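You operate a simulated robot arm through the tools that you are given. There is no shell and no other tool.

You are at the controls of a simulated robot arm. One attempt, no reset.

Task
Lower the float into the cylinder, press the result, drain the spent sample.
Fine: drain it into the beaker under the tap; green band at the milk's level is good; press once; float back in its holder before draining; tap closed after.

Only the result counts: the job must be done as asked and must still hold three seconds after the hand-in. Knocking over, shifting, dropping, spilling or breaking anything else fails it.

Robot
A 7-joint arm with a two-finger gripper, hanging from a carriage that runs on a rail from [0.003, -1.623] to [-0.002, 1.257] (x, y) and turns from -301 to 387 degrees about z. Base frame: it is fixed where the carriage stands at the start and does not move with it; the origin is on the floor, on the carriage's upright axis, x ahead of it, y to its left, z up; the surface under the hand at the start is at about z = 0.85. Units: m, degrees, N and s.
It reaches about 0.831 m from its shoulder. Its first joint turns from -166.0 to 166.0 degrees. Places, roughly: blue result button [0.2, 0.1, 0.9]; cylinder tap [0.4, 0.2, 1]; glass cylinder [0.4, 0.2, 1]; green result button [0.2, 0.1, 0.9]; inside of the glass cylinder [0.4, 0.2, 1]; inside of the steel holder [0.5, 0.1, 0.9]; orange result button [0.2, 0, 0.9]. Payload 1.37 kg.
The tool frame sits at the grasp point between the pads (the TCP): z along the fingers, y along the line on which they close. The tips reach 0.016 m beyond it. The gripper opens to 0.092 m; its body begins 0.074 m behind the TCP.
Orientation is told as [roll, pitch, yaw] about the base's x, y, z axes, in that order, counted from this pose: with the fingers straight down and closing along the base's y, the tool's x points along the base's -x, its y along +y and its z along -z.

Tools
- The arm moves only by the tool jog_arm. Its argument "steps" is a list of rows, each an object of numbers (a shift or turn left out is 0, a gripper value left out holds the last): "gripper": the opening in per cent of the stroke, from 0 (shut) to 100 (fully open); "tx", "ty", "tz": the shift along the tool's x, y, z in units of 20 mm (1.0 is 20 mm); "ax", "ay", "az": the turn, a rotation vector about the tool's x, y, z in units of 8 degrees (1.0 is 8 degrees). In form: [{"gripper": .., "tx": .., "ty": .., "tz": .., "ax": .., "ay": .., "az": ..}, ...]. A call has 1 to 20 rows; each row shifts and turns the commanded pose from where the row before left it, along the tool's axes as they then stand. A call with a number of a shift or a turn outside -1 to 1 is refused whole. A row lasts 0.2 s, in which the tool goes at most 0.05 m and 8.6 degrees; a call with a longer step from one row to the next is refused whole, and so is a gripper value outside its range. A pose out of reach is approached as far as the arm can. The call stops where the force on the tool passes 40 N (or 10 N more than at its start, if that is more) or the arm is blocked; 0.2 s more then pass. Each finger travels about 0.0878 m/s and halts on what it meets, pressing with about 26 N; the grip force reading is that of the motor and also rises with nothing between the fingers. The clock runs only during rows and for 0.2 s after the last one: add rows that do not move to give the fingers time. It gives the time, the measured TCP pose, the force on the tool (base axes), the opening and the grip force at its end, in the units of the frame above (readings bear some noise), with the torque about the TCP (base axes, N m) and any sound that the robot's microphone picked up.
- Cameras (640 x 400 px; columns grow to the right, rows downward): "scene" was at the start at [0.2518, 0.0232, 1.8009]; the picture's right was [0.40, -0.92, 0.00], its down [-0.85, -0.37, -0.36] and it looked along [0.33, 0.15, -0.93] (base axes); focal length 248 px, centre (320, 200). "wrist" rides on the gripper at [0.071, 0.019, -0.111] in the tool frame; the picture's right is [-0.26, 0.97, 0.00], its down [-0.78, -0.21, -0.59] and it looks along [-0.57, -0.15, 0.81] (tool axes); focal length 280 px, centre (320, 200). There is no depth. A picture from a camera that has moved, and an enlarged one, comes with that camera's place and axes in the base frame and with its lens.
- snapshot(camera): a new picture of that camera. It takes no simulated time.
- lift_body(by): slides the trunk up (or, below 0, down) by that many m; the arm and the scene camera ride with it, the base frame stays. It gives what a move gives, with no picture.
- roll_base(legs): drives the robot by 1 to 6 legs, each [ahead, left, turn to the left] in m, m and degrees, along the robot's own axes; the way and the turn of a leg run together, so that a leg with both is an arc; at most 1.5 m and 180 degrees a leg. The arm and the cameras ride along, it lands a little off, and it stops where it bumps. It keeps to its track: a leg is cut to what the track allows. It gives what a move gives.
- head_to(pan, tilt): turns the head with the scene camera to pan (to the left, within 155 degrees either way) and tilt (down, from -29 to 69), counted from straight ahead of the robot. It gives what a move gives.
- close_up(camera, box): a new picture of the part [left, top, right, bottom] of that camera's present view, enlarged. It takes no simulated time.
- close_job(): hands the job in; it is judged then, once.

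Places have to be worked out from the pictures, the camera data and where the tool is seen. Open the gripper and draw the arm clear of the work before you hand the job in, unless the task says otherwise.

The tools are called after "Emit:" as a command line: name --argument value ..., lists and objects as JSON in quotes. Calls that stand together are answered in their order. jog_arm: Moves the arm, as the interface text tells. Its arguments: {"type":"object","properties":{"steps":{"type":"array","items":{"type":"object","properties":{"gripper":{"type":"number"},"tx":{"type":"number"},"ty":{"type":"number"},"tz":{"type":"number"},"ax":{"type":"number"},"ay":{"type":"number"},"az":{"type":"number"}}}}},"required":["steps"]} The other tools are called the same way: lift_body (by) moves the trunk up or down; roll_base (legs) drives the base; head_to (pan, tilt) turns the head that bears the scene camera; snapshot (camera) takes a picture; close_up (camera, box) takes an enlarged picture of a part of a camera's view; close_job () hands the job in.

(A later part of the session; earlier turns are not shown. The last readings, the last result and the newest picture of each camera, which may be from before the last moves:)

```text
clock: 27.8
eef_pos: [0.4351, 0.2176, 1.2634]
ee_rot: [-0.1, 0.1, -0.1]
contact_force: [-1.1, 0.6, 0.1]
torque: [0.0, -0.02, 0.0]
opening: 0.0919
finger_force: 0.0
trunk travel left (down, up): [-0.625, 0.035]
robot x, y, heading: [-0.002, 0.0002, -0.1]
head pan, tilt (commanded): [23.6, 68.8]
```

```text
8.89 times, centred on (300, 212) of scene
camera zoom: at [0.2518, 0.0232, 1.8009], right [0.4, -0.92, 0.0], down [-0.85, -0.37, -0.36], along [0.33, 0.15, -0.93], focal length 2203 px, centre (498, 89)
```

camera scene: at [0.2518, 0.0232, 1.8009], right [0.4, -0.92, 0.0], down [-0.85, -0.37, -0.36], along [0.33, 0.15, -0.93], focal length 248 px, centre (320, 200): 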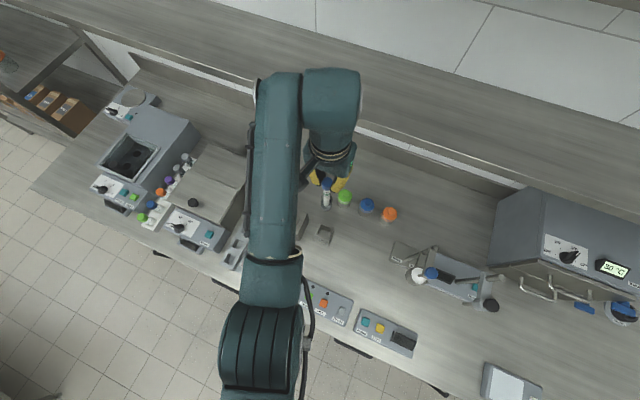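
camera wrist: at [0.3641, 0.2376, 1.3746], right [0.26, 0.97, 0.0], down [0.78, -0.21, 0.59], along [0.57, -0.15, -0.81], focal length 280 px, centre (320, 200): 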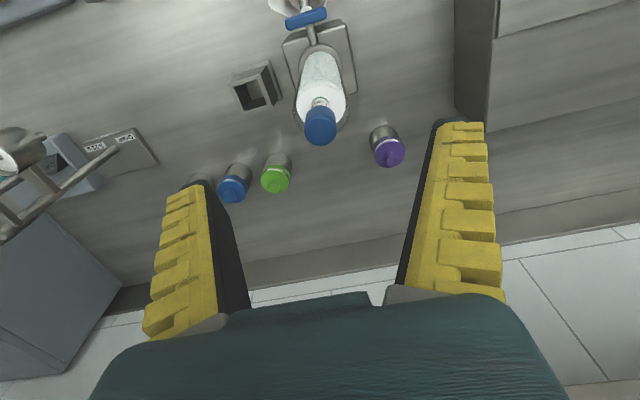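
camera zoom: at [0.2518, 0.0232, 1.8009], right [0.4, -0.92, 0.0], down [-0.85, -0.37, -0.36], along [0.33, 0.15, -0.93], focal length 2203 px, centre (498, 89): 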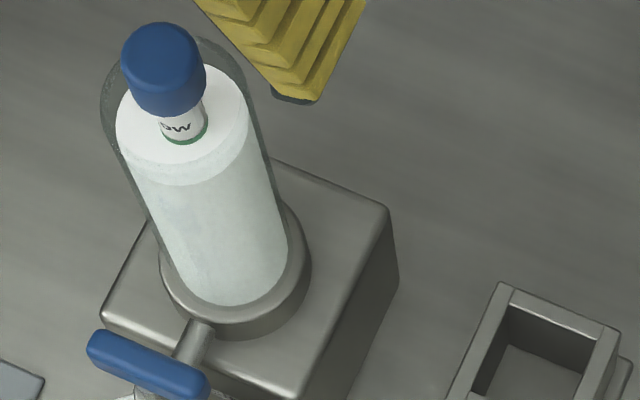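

A thin arc of green shows right at the milk line. I'll zoom further in both cameras to make sure of the reading.

Emit:
close_up --camera "wrist" --box '[302, 85, 342, 115]'

Emit:
close_up --camera "scene" --box '[284, 196, 308, 216]'

```text
13.33 times, centred on (322, 100) of wrist
camera zoom: at [0.3641, 0.2376, 1.3746], right [0.26, 0.97, 0.0], down [0.78, -0.21, 0.59], along [0.57, -0.15, -0.81], focal length 3738 px, centre (293, 1533)
```

zoom: 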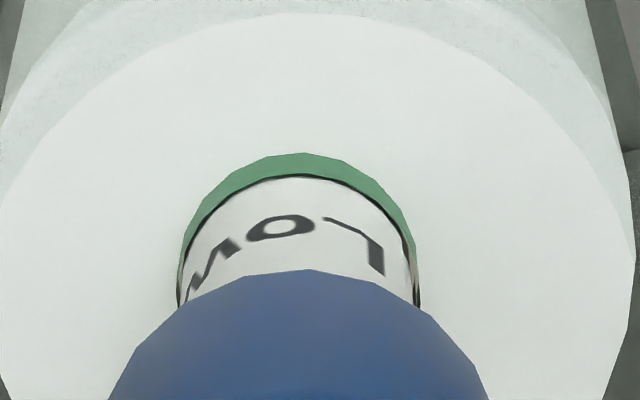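

```text
16.00 times, centred on (296, 206) of scene
camera zoom: at [0.2518, 0.0232, 1.8009], right [0.4, -0.92, 0.0], down [-0.85, -0.37, -0.36], along [0.33, 0.15, -0.93], focal length 3965 px, centre (704, 104)
```

zoom: 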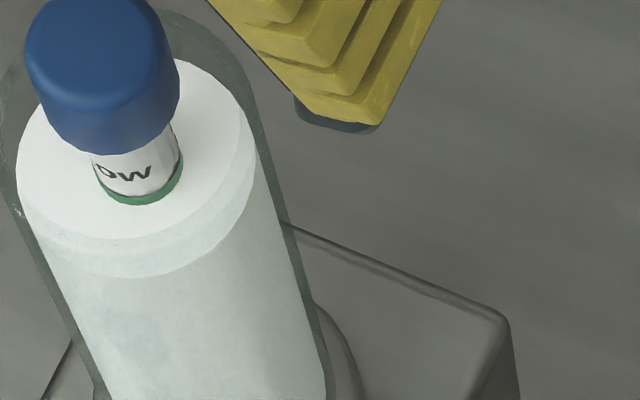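

The milk surface cuts through the green band, so the reading is Good. I'll carry the hand over toward the green button, closing the fingers on the way, and stop above the panel for a look.

Emit:
jog_arm --steps '[{"tx": 1, "ty": -0.4}, {"tx": 1, "ty": -0.8}, {"tx": 1, "ty": -0.9}, {"tx": 1, "ty": -0.9, "gripper": 60}, {"tx": 1, "ty": -0.9, "gripper": 20}, {"tx": 1, "ty": -0.9, "gripper": 0}, {"tx": 1, "ty": -0.9}, {"tx": 1, "ty": -0.9}, {"tx": 1, "ty": -0.9}, {"tx": 0.8, "ty": -0.6}, {"tz": 1}, {"tz": 1}, {"tz": 1}, {"tz": 1}, {"tz": 1}, {"tz": 1}, {"tz": 1}, {"tz": 1}, {"tz": 1}, {"tz": 1}]'

Emit:
snapshot --camera "wrist"

Emit:
snapshot --camera "scene"

Emit:
close_up --camera "scene" --box '[270, 180, 330, 240]'

```text
clock: 32.0
eef_pos: [0.2396, 0.0551, 1.0643]
ee_rot: [0.0, 0.0, 0.0]
contact_force: [0.6, -0.5, 0.3]
torque: [0.03, 0.0, 0.01]
opening: 0.0001
finger_force: 26.2
trunk travel left (down, up): [-0.625, 0.035]
robot x, y, heading: [0.0015, 0.0009, 0.1]
head pan, tilt (commanded): [23.6, 68.8]
```

```text
taken
camera wrist: at [0.1684, 0.0744, 1.1747], right [0.26, 0.96, 0.0], down [0.78, -0.21, 0.59], along [0.57, -0.15, -0.81], focal length 280 px, centre (320, 200)
```

wrist: 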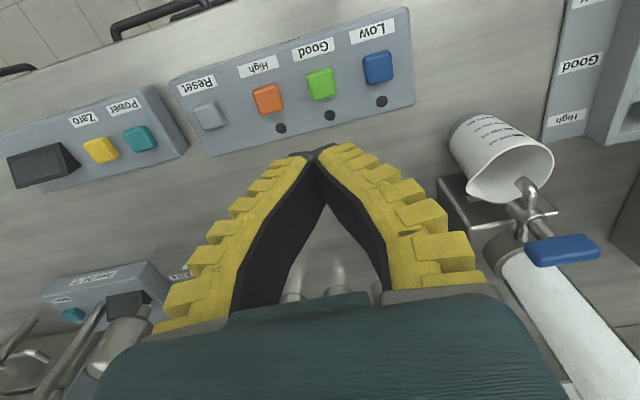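

```text
taken
camera scene: at [0.2518, 0.0232, 1.801], right [0.4, -0.92, 0.0], down [-0.85, -0.37, -0.36], along [0.33, 0.15, -0.93], focal length 248 px, centre (320, 200)
```

scene: 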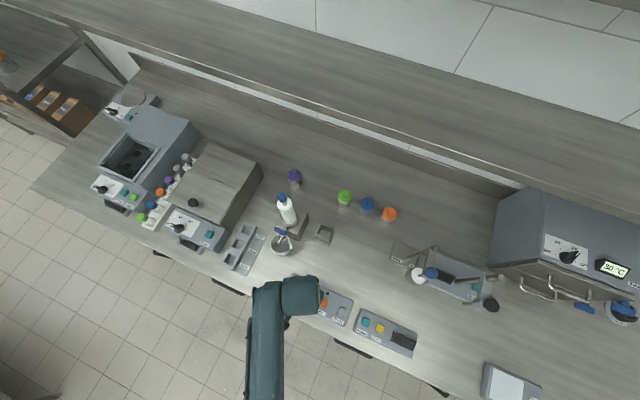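

```text
6.67 times, centred on (300, 210) of scene
camera zoom: at [0.2518, 0.0232, 1.801], right [0.4, -0.92, 0.0], down [-0.85, -0.37, -0.36], along [0.33, 0.15, -0.93], focal length 1652 px, centre (453, 133)
```

zoom: 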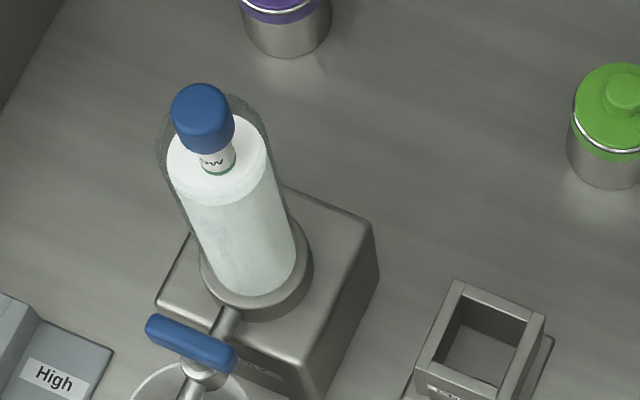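

The float still shows the green band at the milk surface. I'll zoom on the green button to place the press precisely.

Emit:
close_up --camera "wrist" --box '[240, 30, 420, 180]'

Emit:
close_up --camera "scene" --box '[270, 265, 360, 330]'

```text
2.67 times, centred on (330, 105) of wrist
camera zoom: at [0.1684, 0.0744, 1.1747], right [0.26, 0.96, 0.0], down [0.78, -0.21, 0.59], along [0.57, -0.15, -0.81], focal length 748 px, centre (293, 453)
```

zoom: 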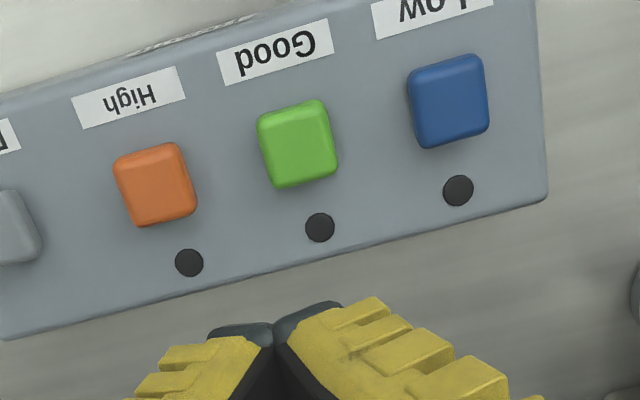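

```text
6.15 times, centred on (315, 298) of scene
camera zoom: at [0.2518, 0.0232, 1.801], right [0.4, -0.92, 0.0], down [-0.85, -0.37, -0.36], along [0.33, 0.15, -0.93], focal length 1525 px, centre (351, -400)
```

zoom: 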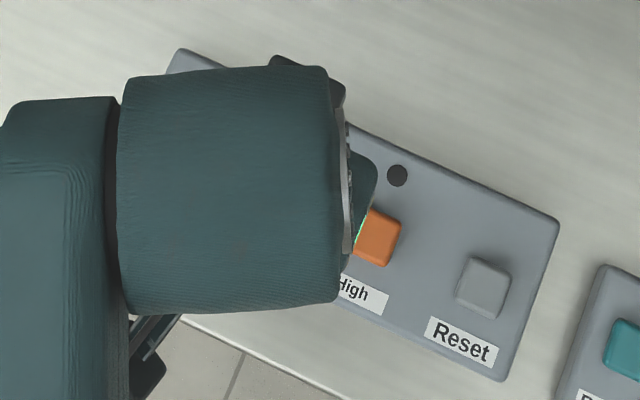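

The green button's top is at about (0.236, 0.058, 0.895), and the closed tips meet about 3.5 mm to the -y side of the TCP. I'll correct for that and descend to just above it.

Emit:
jog_arm --steps '[{"tx": 0.15, "ty": 0.3}, {"tz": 1}, {"tz": 1}, {"tz": 1}, {"tz": 1}, {"tz": 1}, {"tz": 1}, {"tz": 0.5}, {}]'

Emit:
close_up --camera "wrist" --box '[240, 70, 420, 220]'

```text
clock: 34.0
eef_pos: [0.2367, 0.062, 0.9338]
ee_rot: [0.1, -0.1, 0.0]
contact_force: [0.2, -0.6, -0.5]
torque: [-0.04, -0.01, -0.02]
opening: 0.0
finger_force: 26.2
trunk travel left (down, up): [-0.625, 0.035]
robot x, y, heading: [-0.0023, -0.0007, -0.0]
head pan, tilt (commanded): [23.6, 68.8]
```

```text
2.67 times, centred on (330, 145) of wrist
camera zoom: at [0.1651, 0.0818, 1.044], right [0.26, 0.97, 0.0], down [0.78, -0.21, 0.59], along [0.57, -0.15, -0.81], focal length 748 px, centre (293, 347)
```

zoom: 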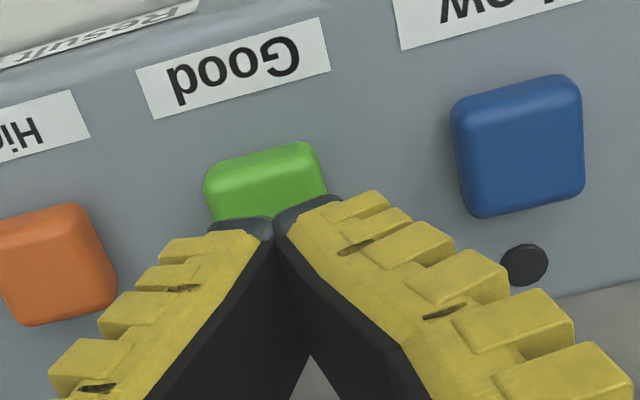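

The tips are centred over the green button, about 25 mm above it. I'll press down in small steps, watching force and sound.

Emit:
jog_arm --steps '[{"tz": 0.5}, {"tz": 0.4}, {"tz": 0.15}, {"tz": 0.15}, {"tz": 0.15}, {"tz": 0.1}]'

Emit:
close_up --camera "wrist" --box '[240, 70, 420, 220]'

```text
clock: 35.4
eef_pos: [0.2353, 0.0601, 0.9057]
ee_rot: [0.0, 0.0, 0.0]
contact_force: [-0.2, 0.0, 3.3]
torque: [0.05, -0.02, 0.0]
opening: 0.0056
finger_force: 27.7
trunk travel left (down, up): [-0.625, 0.035]
robot x, y, heading: [-0.0009, 0.0007, -0.1]
head pan, tilt (commanded): [23.6, 68.8]
heard: click
```

```text
2.67 times, centred on (330, 145) of wrist
camera zoom: at [0.1654, 0.0814, 1.0156], right [0.26, 0.97, 0.0], down [0.78, -0.21, 0.59], along [0.57, -0.15, -0.81], focal length 748 px, centre (293, 347)
```

zoom: 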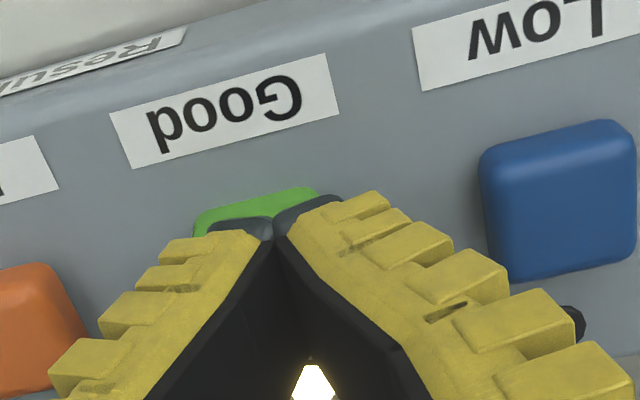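

A click was heard and the lamp by the green button has lit, so the press is registered. I'll lift straight off without touching it again and check the panel.

Emit:
jog_arm --steps '[{"tz": -0.5}, {"tz": -1}, {"tz": -1}, {"tz": -1}, {"tz": -1}, {"tz": -1}, {"tz": -1}, {"tz": -1}]'

Emit:
snapshot --camera "wrist"

Emit:
close_up --camera "scene" --box '[270, 180, 330, 240]'

```text
clock: 37.2
eef_pos: [0.235, 0.0623, 1.054]
ee_rot: [0.0, 0.0, 0.0]
contact_force: [-0.3, -0.3, 0.3]
torque: [0.01, -0.03, -0.02]
opening: 0.0001
finger_force: 27.8
trunk travel left (down, up): [-0.625, 0.035]
robot x, y, heading: [0.0015, 0.002, 0.1]
head pan, tilt (commanded): [23.6, 68.8]
```

```text
taken
camera wrist: at [0.165, 0.0818, 1.1654], right [0.26, 0.97, 0.0], down [0.78, -0.21, 0.59], along [0.57, -0.15, -0.81], focal length 280 px, centre (320, 200)
```

wrist: 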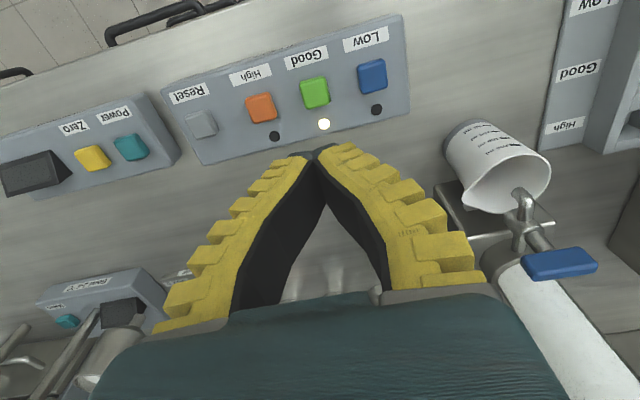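

```text
6.67 times, centred on (300, 210) of scene
camera zoom: at [0.2518, 0.0232, 1.8009], right [0.4, -0.92, 0.0], down [-0.85, -0.37, -0.36], along [0.33, 0.15, -0.93], focal length 1652 px, centre (453, 133)
```

zoom: 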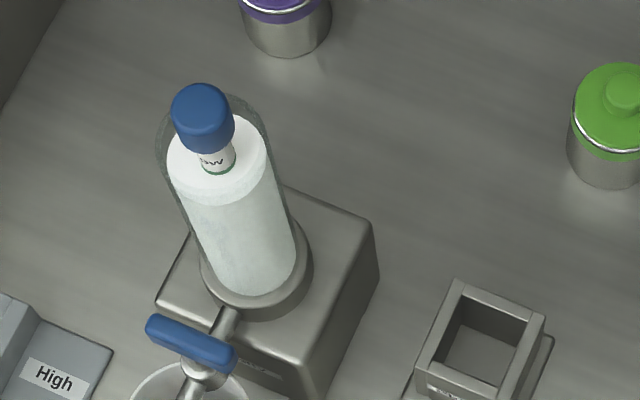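

The Good lamp is lit and the float rides with its knob fully above the rim (top near z = 1.18 at about (0.440, 0.217)). I'll raise the hand, open it and return above the knob.

Emit:
jog_arm --steps '[{"tz": -1}, {"tz": -1}, {"tz": -1}, {"tz": -1}, {"tz": -1, "gripper": 40}, {"tz": -1, "gripper": 80}, {"tz": -1, "gripper": 100}, {"tz": -1}, {"tz": -1}, {"tz": -1}, {"tz": -1}]'

Emit:
jog_arm --steps '[{"tx": -0.7, "ty": 0.5}, {"tx": -1, "ty": 0.8}, {"tx": -1, "ty": 0.8}, {"tx": -1, "ty": 0.8}, {"tx": -1, "ty": 0.8}, {"tx": -1, "ty": 0.8}, {"tx": -1, "ty": 0.8}, {"tx": -1, "ty": 0.8}, {"tx": -1, "ty": 0.8}, {"tx": -1, "ty": 0.7}, {"tx": -0.5, "ty": 0.2}, {}]'

Emit:
close_up --camera "wrist" --box '[260, 40, 380, 190]'

Emit:
close_up --camera "scene" --box '[260, 170, 340, 240]'

```text
clock: 39.6
eef_pos: [0.2383, 0.0619, 1.2712]
ee_rot: [0.1, 0.0, -0.1]
contact_force: [-1.0, -0.4, -0.2]
torque: [-0.01, 0.0, 0.0]
opening: 0.0919
finger_force: 0.0
out of reach, approached as far as the arm can: row 11
trunk travel left (down, up): [-0.625, 0.035]
robot x, y, heading: [-0.0006, -0.0014, -0.0]
head pan, tilt (commanded): [23.6, 68.8]
```

```text
clock: 42.2
eef_pos: [0.4419, 0.2185, 1.2716]
ee_rot: [0.0, 0.1, 0.0]
contact_force: [-0.6, 0.3, 0.3]
torque: [0.02, -0.02, 0.0]
opening: 0.0916
finger_force: 0.1
trunk travel left (down, up): [-0.625, 0.035]
robot x, y, heading: [0.0008, -0.0004, 0.1]
head pan, tilt (commanded): [23.6, 68.8]
```

```text
2.67 times, centred on (320, 115) of wrist
camera zoom: at [0.3718, 0.2389, 1.382], right [0.26, 0.97, 0.0], down [0.78, -0.21, 0.59], along [0.57, -0.15, -0.81], focal length 748 px, centre (320, 427)
```

zoom: 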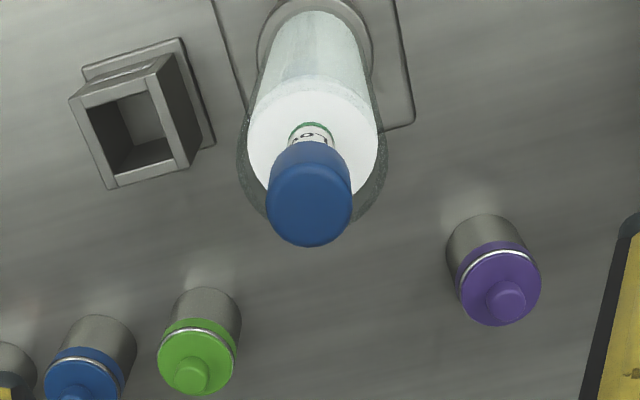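

```text
5.71 times, centred on (300, 205) of scene
camera zoom: at [0.2519, 0.0232, 1.8009], right [0.4, -0.92, 0.0], down [-0.85, -0.37, -0.36], along [0.33, 0.15, -0.93], focal length 1416 px, centre (434, 171)
```

zoom: 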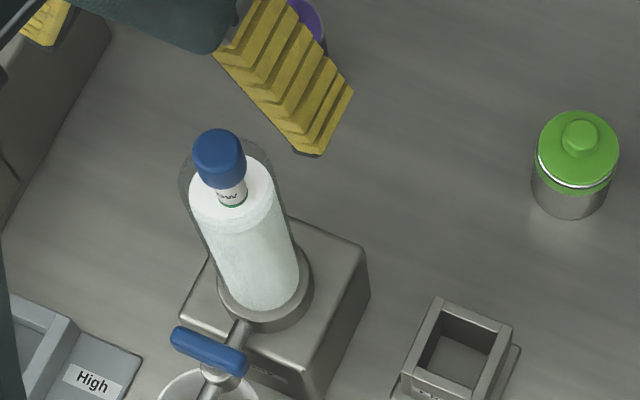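

The knob is at about (0.4405, 0.2176), top near 1.178. I'll nudge 2 mm to centre and descend so the tips stop about 10 mm above the glass rim with the pads around most of the knob.

Emit:
jog_arm --steps '[{"tx": 0.1, "ty": -0.1, "tz": 0.6}, {"tz": 1}, {"tz": 1}, {"tz": 1}, {"tz": 0.8}, {"tz": 0.5}, {"tz": 0.25}, {}]'

Emit:
snapshot --camera "wrist"

Emit:
close_up --camera "scene" --box '[270, 180, 330, 240]'

```text
clock: 44.0
eef_pos: [0.4412, 0.2158, 1.1697]
ee_rot: [0.0, 0.0, -0.1]
contact_force: [0.0, -0.1, 0.1]
torque: [0.01, 0.0, -0.01]
opening: 0.0919
finger_force: 0.1
trunk travel left (down, up): [-0.625, 0.035]
robot x, y, heading: [-0.0019, 0.0025, 0.1]
head pan, tilt (commanded): [23.6, 68.8]
```

```text
taken
camera wrist: at [0.3702, 0.2361, 1.2797], right [0.26, 0.97, 0.0], down [0.78, -0.21, 0.59], along [0.57, -0.15, -0.81], focal length 280 px, centre (320, 200)
```

wrist: 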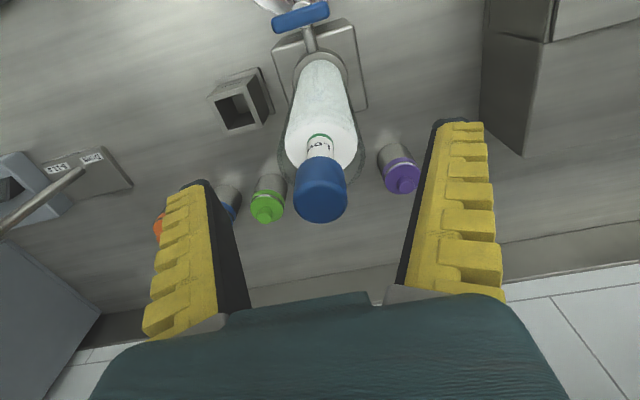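

```text
6.67 times, centred on (300, 210) of scene
camera zoom: at [0.2518, 0.0232, 1.8009], right [0.4, -0.92, 0.0], down [-0.85, -0.37, -0.36], along [0.33, 0.15, -0.93], focal length 1652 px, centre (453, 133)
```

zoom: 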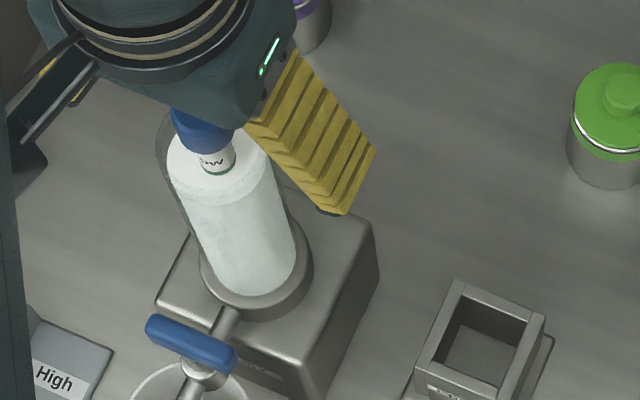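

The knob is centred with its top about 11 mm above the TCP, which is a much deeper grip than before. I'll close on it gently.

Emit:
jog_arm --steps '[{"gripper": 50}, {"gripper": 35}, {"gripper": 28}, {"gripper": 22}, {"gripper": 18}, {"gripper": 15}, {"gripper": 15}, {"gripper": 15}]'

Emit:
close_up --camera "wrist" --box '[240, 60, 400, 240]'

Emit:
close_up --camera "scene" --box '[270, 180, 330, 240]'

```text
clock: 45.8
eef_pos: [0.4402, 0.2169, 1.1697]
ee_rot: [0.0, 0.0, 0.0]
contact_force: [0.3, -0.2, -0.1]
torque: [0.03, -0.01, -0.01]
opening: 0.0175
finger_force: 4.1
trunk travel left (down, up): [-0.625, 0.035]
robot x, y, heading: [0.0013, -0.0014, -0.3]
head pan, tilt (commanded): [23.6, 68.8]
```

```text
2.22 times, centred on (320, 150) of wrist
camera zoom: at [0.3699, 0.2361, 1.2796], right [0.26, 0.97, 0.0], down [0.78, -0.21, 0.59], along [0.57, -0.15, -0.81], focal length 623 px, centre (320, 311)
```

zoom: 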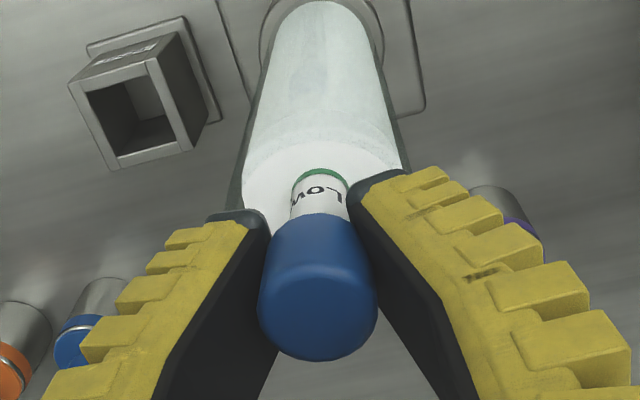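

```text
6.67 times, centred on (300, 210) of scene
camera zoom: at [0.2518, 0.0232, 1.8009], right [0.4, -0.92, 0.0], down [-0.85, -0.37, -0.36], along [0.33, 0.15, -0.93], focal length 1652 px, centre (453, 133)
```

zoom: 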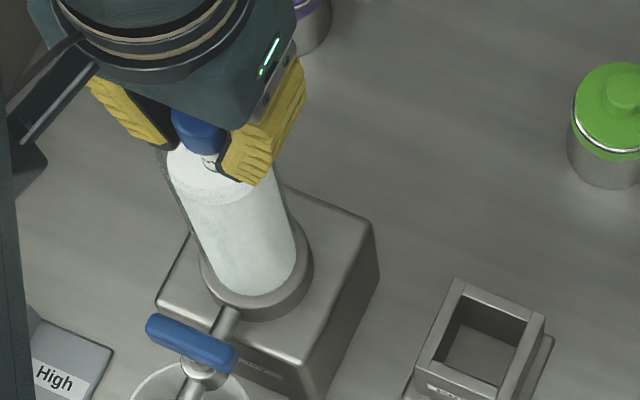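

The grip looks good but the force reads only 4 N, so I'll tighten a little and check before lifting.

Emit:
jog_arm --steps '[{"gripper": 12}, {"gripper": 12}, {"gripper": 12}]'

Emit:
close_up --camera "wrist" --box '[240, 60, 400, 240]'

```text
clock: 46.6
eef_pos: [0.4403, 0.2163, 1.1697]
ee_rot: [0.0, 0.2, 0.0]
contact_force: [-3.9, 1.0, 0.9]
torque: [0.01, 0.51, -0.03]
opening: 0.0152
finger_force: 26.1
trunk travel left (down, up): [-0.625, 0.035]
robot x, y, heading: [-0.0001, -0.0011, 0.0]
head pan, tilt (commanded): [23.6, 68.8]
```

```text
2.22 times, centred on (320, 150) of wrist
camera zoom: at [0.3695, 0.2361, 1.2795], right [0.26, 0.97, 0.0], down [0.78, -0.21, 0.59], along [0.57, -0.15, -0.81], focal length 623 px, centre (320, 311)
```

zoom: 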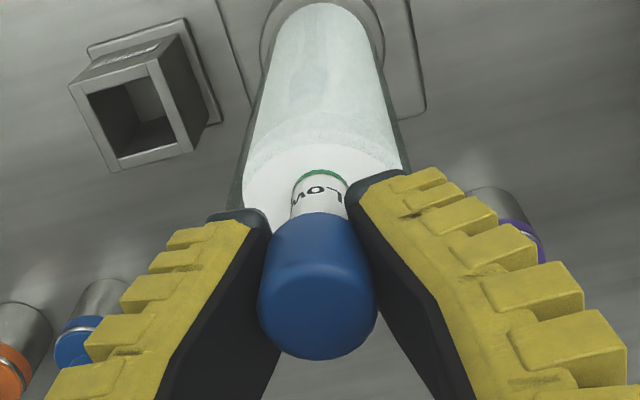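

The force is now firm at 26 N, with a light 4 N touch of the bulb on the far glass wall again. I'll ease the squeeze slightly, shift back 2 mm and start lifting slowly.

Emit:
jog_arm --steps '[{"gripper": 13, "tx": 0.1}, {"tz": -0.3}, {"tz": -0.5}, {"tz": -0.6}, {"tz": -0.6}]'

Emit:
close_up --camera "wrist" --box '[240, 60, 400, 240]'

Emit:
close_up --camera "scene" --box '[260, 170, 340, 250]'

```text
clock: 47.8
eef_pos: [0.4372, 0.2166, 1.209]
ee_rot: [0.0, -0.2, -0.1]
contact_force: [-0.7, 0.5, -0.2]
torque: [0.01, 0.13, 0.0]
opening: 0.0149
finger_force: 26.3
trunk travel left (down, up): [-0.625, 0.035]
robot x, y, heading: [0.0016, -0.0007, 0.2]
head pan, tilt (commanded): [23.6, 68.8]
```

```text
2.22 times, centred on (320, 150) of wrist
camera zoom: at [0.3679, 0.2363, 1.3195], right [0.26, 0.96, 0.0], down [0.78, -0.21, 0.59], along [0.57, -0.15, -0.81], focal length 623 px, centre (320, 311)
```

zoom: 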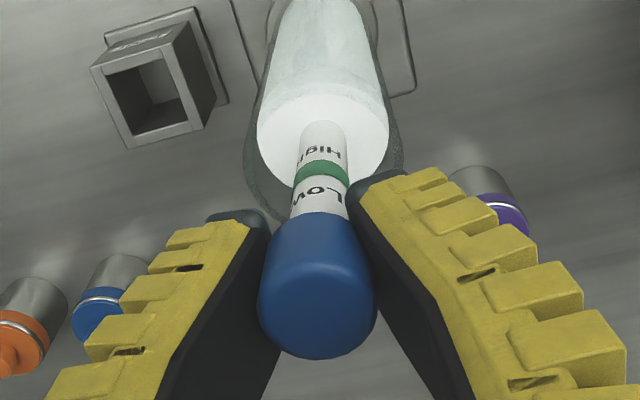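

```text
5.00 times, centred on (300, 210) of scene
camera zoom: at [0.2518, 0.0232, 1.8009], right [0.4, -0.92, 0.0], down [-0.85, -0.37, -0.36], along [0.33, 0.15, -0.93], focal length 1239 px, centre (420, 150)
```

zoom: 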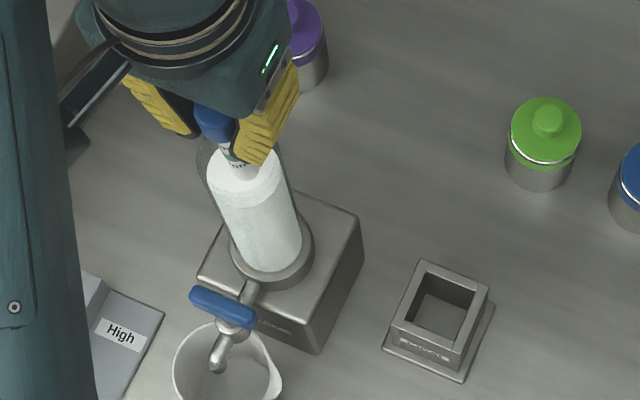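

The float rises without slipping and the milk level is dropping back. I'll continue up until the bulb is clear of the rim.

Emit:
jog_arm --steps '[{"tz": -0.6}, {"tz": -0.8}, {"tz": -0.8}, {"tz": -0.8}, {"tz": -0.8}, {"tz": -0.8}, {"tz": -0.8}, {"tz": -0.8}, {"tz": -0.3}]'

Emit:
snapshot --camera "wrist"

Emit:
close_up --camera "wrist" --box '[240, 20, 400, 240]'

Emit:
close_up --camera "scene" --box '[260, 150, 340, 230]'

```text
clock: 49.8
eef_pos: [0.4375, 0.2162, 1.3395]
ee_rot: [0.0, 0.1, 0.1]
contact_force: [-0.4, -0.1, -1.8]
torque: [0.01, -0.01, -0.01]
opening: 0.0142
finger_force: 25.5
trunk travel left (down, up): [-0.625, 0.035]
robot x, y, heading: [0.0019, -0.0004, 0.0]
head pan, tilt (commanded): [23.6, 68.8]
```

```text
taken
camera wrist: at [0.3678, 0.2356, 1.4495], right [0.26, 0.96, 0.0], down [0.78, -0.21, 0.59], along [0.57, -0.15, -0.81], focal length 280 px, centre (320, 200)
```

wrist: 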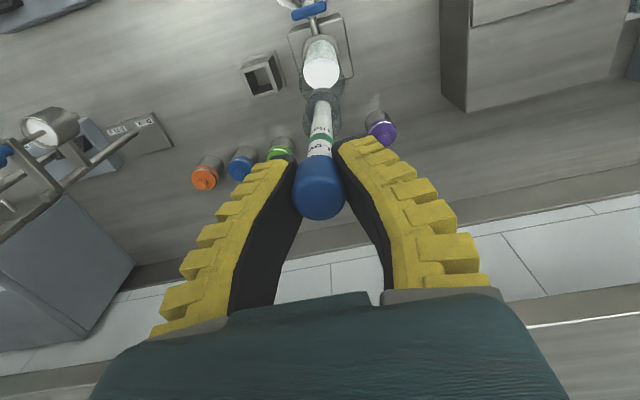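

```text
1.82 times, centred on (320, 130) of wrist
camera zoom: at [0.3678, 0.2356, 1.4495], right [0.26, 0.96, 0.0], down [0.78, -0.21, 0.59], along [0.57, -0.15, -0.81], focal length 510 px, centre (320, 327)
```

zoom: 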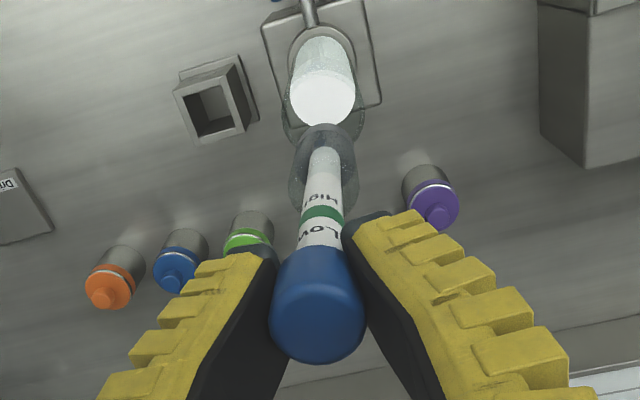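

```text
5.00 times, centred on (300, 190) of scene
camera zoom: at [0.2518, 0.0232, 1.8009], right [0.4, -0.92, 0.0], down [-0.85, -0.37, -0.36], along [0.33, 0.15, -0.93], focal length 1239 px, centre (420, 250)
```

zoom: 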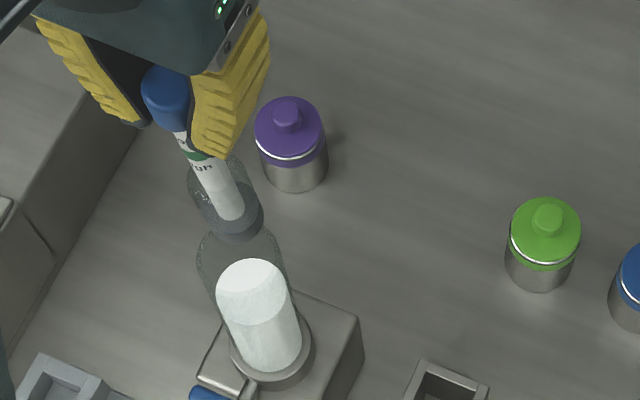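

The float is clear of the glass, held firmly with the bulb tilted about 4° toward +x. I'll level that tilt while moving over toward the holder.

Emit:
jog_arm --steps '[{"ty": -0.5, "tx": -0.1}, {"ty": -0.9, "tx": -0.2, "ay": 0.25}, {"ty": -0.9, "tx": -0.2, "ay": 0.25}, {"ty": -0.9, "tx": -0.2}, {"ty": -0.9, "tx": -0.2}, {"ty": -0.9, "tx": -0.2}, {"ty": -0.6, "tx": -0.15}, {"ty": -0.3}, {}]'

Emit:
snapshot --camera "wrist"

Emit:
close_up --camera "wrist" --box '[260, 10, 380, 230]'

Emit:
close_up --camera "scene" --box '[290, 160, 370, 250]'

```text
clock: 51.8
eef_pos: [0.464, 0.0987, 1.3382]
ee_rot: [0.0, 4.1, -0.1]
contact_force: [0.3, -0.2, -0.8]
torque: [0.0, -0.01, -0.01]
opening: 0.0178
finger_force: 10.2
trunk travel left (down, up): [-0.625, 0.035]
robot x, y, heading: [0.0022, 0.0045, 0.0]
head pan, tilt (commanded): [23.6, 68.8]
```

```text
taken
camera wrist: at [0.4009, 0.1183, 1.4531], right [0.26, 0.97, -0.02], down [0.82, -0.21, 0.53], along [0.51, -0.15, -0.85], focal length 280 px, centre (320, 200)
```

wrist: 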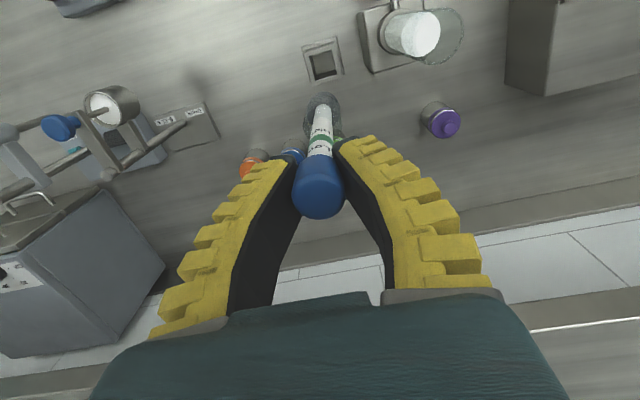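

```text
1.82 times, centred on (320, 120) of wrist
camera zoom: at [0.4009, 0.1183, 1.4531], right [0.26, 0.97, -0.02], down [0.82, -0.21, 0.53], along [0.51, -0.15, -0.85], focal length 510 px, centre (320, 346)
```

zoom: 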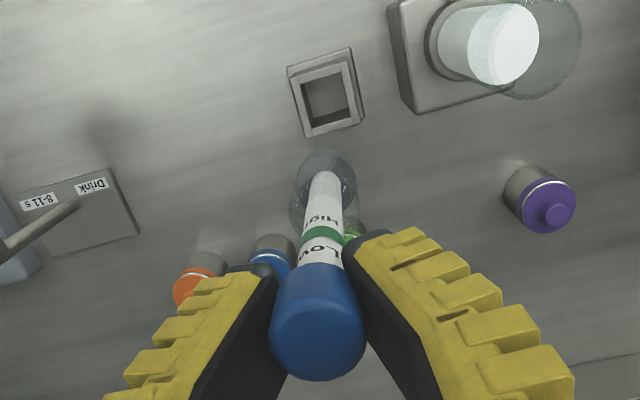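

```text
4.44 times, centred on (330, 205) of scene
camera zoom: at [0.2518, 0.0232, 1.8009], right [0.4, -0.92, 0.0], down [-0.85, -0.37, -0.36], along [0.33, 0.15, -0.93], focal length 1101 px, centre (276, 178)
```

zoom: 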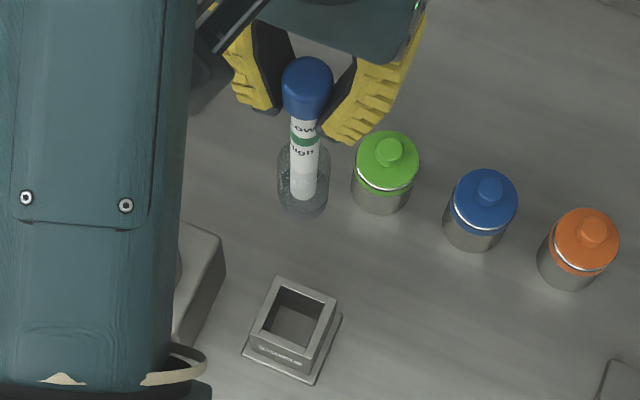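

I'll zoom in on the holder and the bulb from both cameras to line them up.

Emit:
close_up --camera "wrist" --box '[290, 30, 360, 140]'

Emit:
close_up --camera "scene" --box '[310, 180, 350, 250]'

```text
3.64 times, centred on (325, 85) of wrist
camera zoom: at [0.4009, 0.1183, 1.4531], right [0.26, 0.97, -0.02], down [0.82, -0.21, 0.53], along [0.51, -0.15, -0.85], focal length 1020 px, centre (302, 618)
```

zoom: 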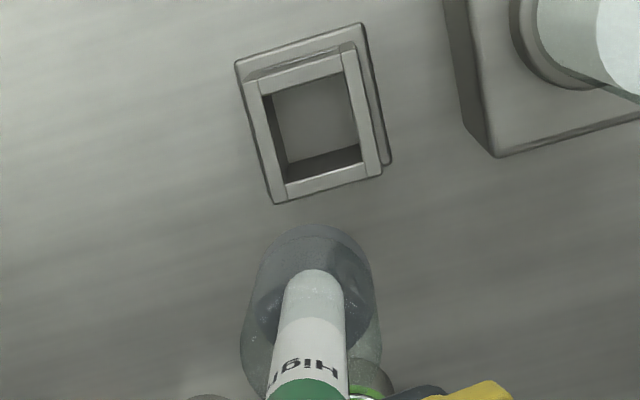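

```text
5.71 times, centred on (330, 215) of scene
camera zoom: at [0.2518, 0.0232, 1.8009], right [0.4, -0.92, 0.0], down [-0.85, -0.37, -0.36], along [0.33, 0.15, -0.93], focal length 1416 px, centre (263, 114)
```

zoom: 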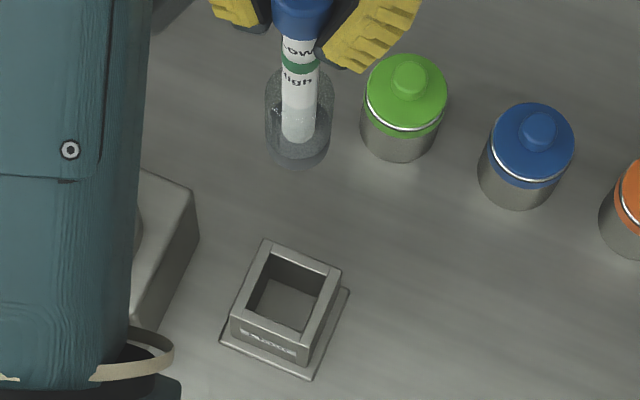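

Relative to the holder opening (centre about (0.461, 0.098)), the bulb is about 5 mm too far forward. I'll correct that and descend vertically, compensating for the 4° tool tilt, to just above the holder.

Emit:
jog_arm --steps '[{"gripper": 12, "tx": 0.274, "tz": 0.02, "ty": -0.06}, {"tx": -0.043, "tz": 0.6}, {"tx": -0.0715, "tz": 0.9974}, {"tx": -0.0715, "tz": 0.9974}, {"tx": -0.0715, "tz": 0.9974}, {"tx": -0.0715, "tz": 0.9974}, {"tx": -0.0715, "tz": 0.9974}, {"tx": -0.0715, "tz": 0.9974}, {"tx": -0.0715, "tz": 0.9974}, {"tx": -0.0715, "tz": 0.9974}, {"tx": -0.0715, "tz": 0.9974}, {"tx": -0.0715, "tz": 0.9974}, {"tx": -0.057, "tz": 0.8}, {}]'

Emit:
snapshot --camera "wrist"

Emit:
close_up --camera "wrist" --box '[280, 20, 370, 140]'

Emit:
close_up --camera "scene" --box '[305, 200, 350, 260]'

```text
clock: 54.8
eef_pos: [0.4591, 0.0965, 1.11]
ee_rot: [0.0, 4.0, 0.0]
contact_force: [0.2, 0.6, -0.5]
torque: [0.01, -0.01, 0.04]
opening: 0.0126
finger_force: 26.2
trunk travel left (down, up): [-0.625, 0.035]
robot x, y, heading: [0.0003, 0.0022, 0.2]
head pan, tilt (commanded): [23.6, 68.8]
```

```text
taken
camera wrist: at [0.3956, 0.117, 1.2247], right [0.26, 0.97, -0.02], down [0.82, -0.21, 0.53], along [0.51, -0.15, -0.85], focal length 280 px, centre (320, 200)
```

wrist: 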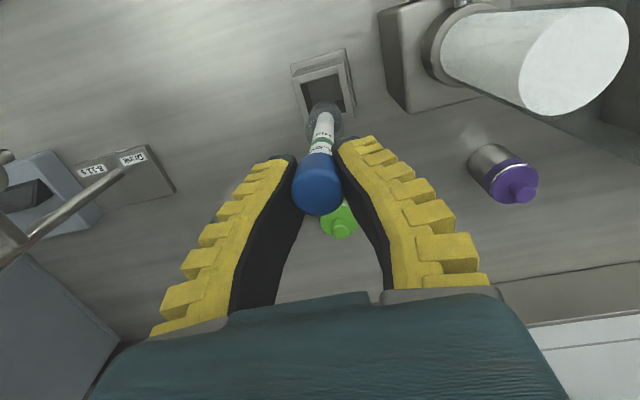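

```text
3.33 times, centred on (325, 80) of wrist
camera zoom: at [0.3956, 0.117, 1.2247], right [0.26, 0.97, -0.02], down [0.82, -0.21, 0.53], along [0.51, -0.15, -0.85], focal length 935 px, centre (303, 600)
```

zoom: 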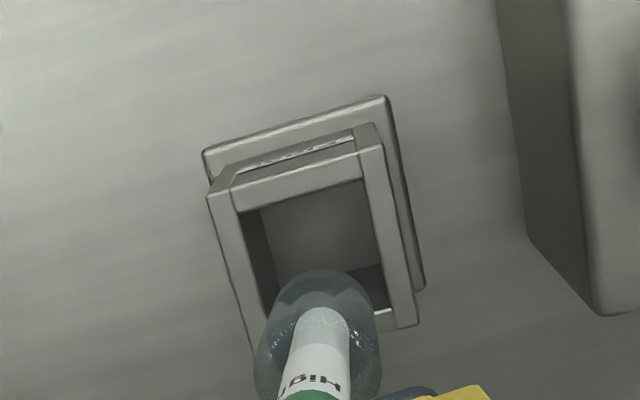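

```text
6.67 times, centred on (328, 230) of scene
camera zoom: at [0.2518, 0.0232, 1.8009], right [0.4, -0.92, 0.0], down [-0.85, -0.37, -0.36], along [0.33, 0.15, -0.93], focal length 1652 px, centre (270, 0)
```

zoom: 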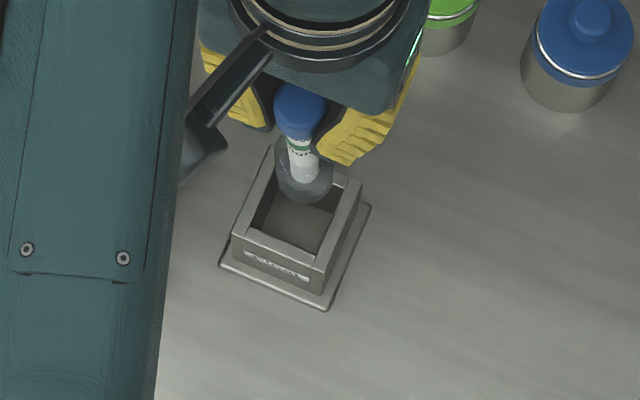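

The bulb is now about 8 mm too far forward because tightening twisted the float; y is fine. I'll rotate another 4° to bring it upright, relax the squeeze slightly, and check again.

Emit:
jog_arm --steps '[{"gripper": 14, "ay": 0.25}, {"ay": 0.25}, {"tx": -0.1, "ty": -0.05}, {}]'

Emit:
close_up --camera "wrist" --box '[270, 20, 390, 230]'

Emit:
close_up --camera "wrist" --box '[280, 20, 370, 140]'

Emit:
close_up --camera "scene" --box '[305, 200, 350, 260]'

```text
clock: 55.8
eef_pos: [0.4606, 0.0959, 1.1102]
ee_rot: [0.0, 8.0, 0.0]
contact_force: [-0.1, 1.1, 0.3]
torque: [0.0, 0.02, 0.0]
opening: 0.0155
finger_force: 26.0
trunk travel left (down, up): [-0.625, 0.035]
robot x, y, heading: [-0.0009, 0.0008, -0.1]
head pan, tilt (commanded): [23.6, 68.8]
```

```text
1.90 times, centred on (330, 125) of wrist
camera zoom: at [0.4057, 0.1156, 1.2292], right [0.26, 0.96, -0.04], down [0.85, -0.21, 0.47], along [0.45, -0.15, -0.88], focal length 534 px, centre (301, 343)
```

zoom: 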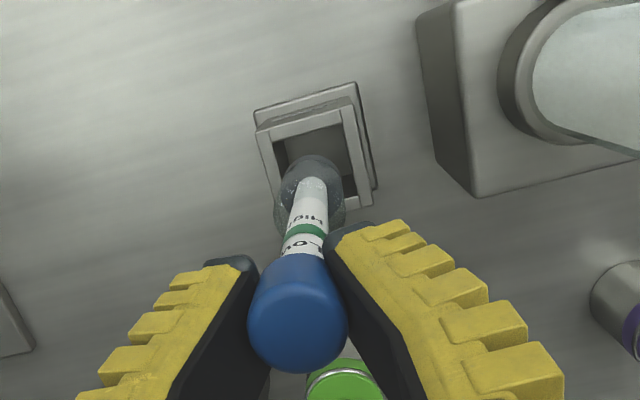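

```text
3.33 times, centred on (325, 80) of wrist
camera zoom: at [0.4057, 0.1156, 1.2292], right [0.26, 0.96, -0.04], down [0.85, -0.21, 0.47], along [0.45, -0.15, -0.88], focal length 935 px, centre (303, 600)
```

zoom: 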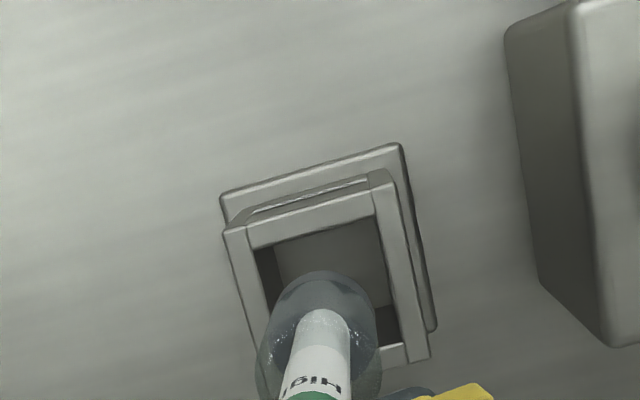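

```text
6.67 times, centred on (328, 230) of scene
camera zoom: at [0.2518, 0.0232, 1.8009], right [0.4, -0.92, 0.0], down [-0.85, -0.37, -0.36], along [0.33, 0.15, -0.93], focal length 1652 px, centre (270, 0)
```

zoom: 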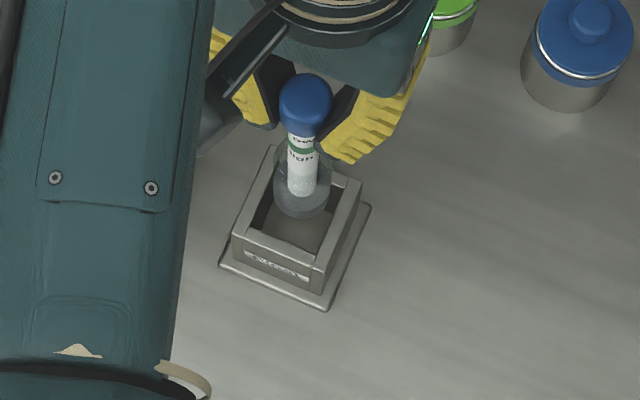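

The bulb is now over the holder opening in x, and I'll shift 2 mm in +y for the rest. Then I'll descend vertically into the opening.

Emit:
jog_arm --steps '[{"ty": 0.1, "tz": 0.396, "tx": -0.0557}, {"tz": 0.594, "tx": -0.0835}, {"tz": 0.594, "tx": -0.0835}, {"tz": 0.594, "tx": -0.0835}, {"tz": 0.594, "tx": -0.0835}, {}]'

Emit:
close_up --camera "wrist" --box '[270, 20, 390, 230]'

Emit:
close_up --camera "scene" --box '[305, 200, 350, 260]'

```text
clock: 57.2
eef_pos: [0.46, 0.0979, 1.0547]
ee_rot: [0.1, 8.1, 0.0]
contact_force: [-0.9, 0.1, -0.4]
torque: [0.02, 0.21, -0.03]
opening: 0.0145
finger_force: 26.6
trunk travel left (down, up): [-0.625, 0.035]
robot x, y, heading: [-0.0002, -0.0013, -0.1]
head pan, tilt (commanded): [23.6, 68.8]
```

```text
1.90 times, centred on (330, 125) of wrist
camera zoom: at [0.4049, 0.1175, 1.1728], right [0.26, 0.97, -0.04], down [0.85, -0.21, 0.47], along [0.45, -0.15, -0.88], focal length 534 px, centre (301, 343)
```

zoom: 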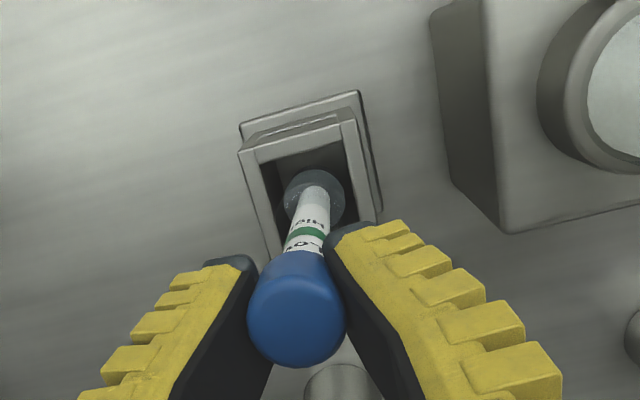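

```text
6.67 times, centred on (328, 230) of scene
camera zoom: at [0.2517, 0.0232, 1.8009], right [0.4, -0.92, 0.0], down [-0.85, -0.37, -0.36], along [0.33, 0.15, -0.93], focal length 1652 px, centre (270, 0)
```

zoom: 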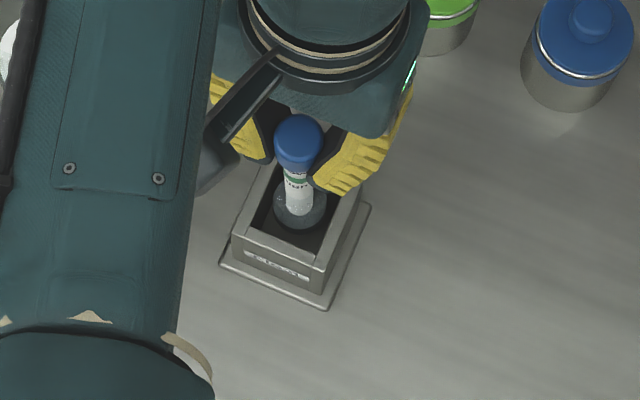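

The bulb has entered the holder cleanly. I'll keep lowering in small steps toward the floor of the holder.

Emit:
jog_arm --steps '[{"tz": 0.396, "tx": -0.0557}, {"tz": 0.396, "tx": -0.0557}, {"tz": 0.396, "tx": -0.0557}, {"tz": 0.297, "tx": -0.0418}, {}]'

Emit:
close_up --camera "wrist" --box '[270, 20, 390, 230]'

Emit:
close_up --camera "scene" --box '[305, 200, 350, 260]'

```text
clock: 58.4
eef_pos: [0.4595, 0.0975, 1.0235]
ee_rot: [0.0, 8.1, 0.0]
contact_force: [-3.0, -0.4, 0.6]
torque: [0.0, 0.42, 0.01]
opening: 0.0139
finger_force: 26.1
trunk travel left (down, up): [-0.625, 0.035]
robot x, y, heading: [0.0012, -0.0014, 0.1]
head pan, tilt (commanded): [23.6, 68.8]
```

```text
1.90 times, centred on (330, 125) of wrist
camera zoom: at [0.4047, 0.1174, 1.1425], right [0.26, 0.97, -0.04], down [0.86, -0.21, 0.47], along [0.45, -0.15, -0.88], focal length 534 px, centre (301, 343)
```

zoom: 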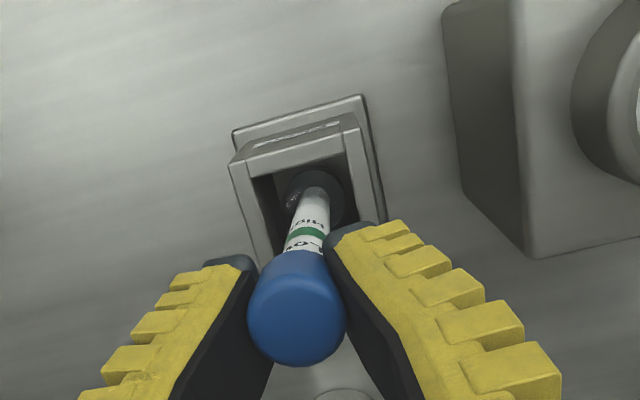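

```text
6.67 times, centred on (328, 230) of scene
camera zoom: at [0.2516, 0.0232, 1.8008], right [0.4, -0.92, 0.0], down [-0.85, -0.37, -0.36], along [0.33, 0.15, -0.93], focal length 1652 px, centre (270, 0)
```

zoom: 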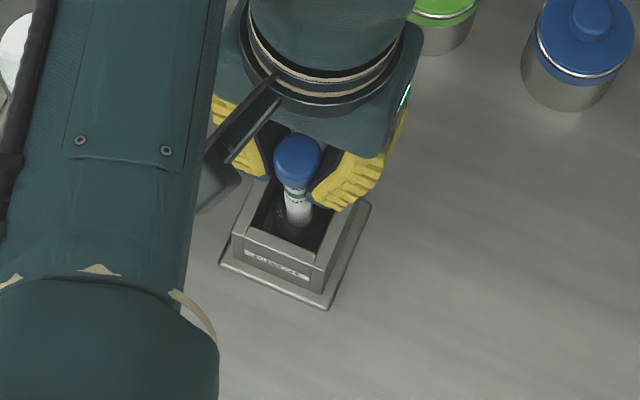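

The bulb leans lightly on the far wall of the holder (-3 N), with roughly 10 mm left to go. I'll ease back 2 mm and lower a bit more.

Emit:
jog_arm --steps '[{"tx": 0.1, "tz": 0.014}, {"tz": 0.198, "tx": -0.0278}, {"tz": 0.149, "tx": -0.021}, {}]'

Emit:
close_up --camera "wrist" --box '[270, 20, 390, 230]'

```text
clock: 59.4
eef_pos: [0.4601, 0.098, 1.0172]
ee_rot: [0.0, 7.9, 0.0]
contact_force: [-3.0, -0.9, 10.7]
torque: [-0.03, 0.42, 0.02]
opening: 0.0152
finger_force: 26.2
trunk travel left (down, up): [-0.625, 0.035]
robot x, y, heading: [0.0029, 0.0028, -0.2]
head pan, tilt (commanded): [23.6, 68.8]
```

```text
1.90 times, centred on (330, 125) of wrist
camera zoom: at [0.4044, 0.1177, 1.137], right [0.26, 0.97, -0.04], down [0.85, -0.21, 0.48], along [0.45, -0.15, -0.88], focal length 534 px, centre (301, 343)
```

zoom: 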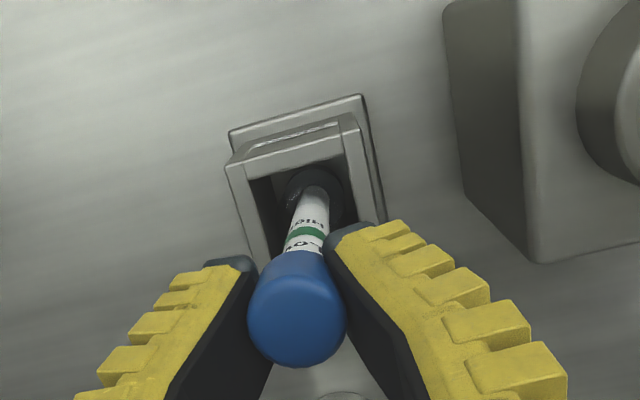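

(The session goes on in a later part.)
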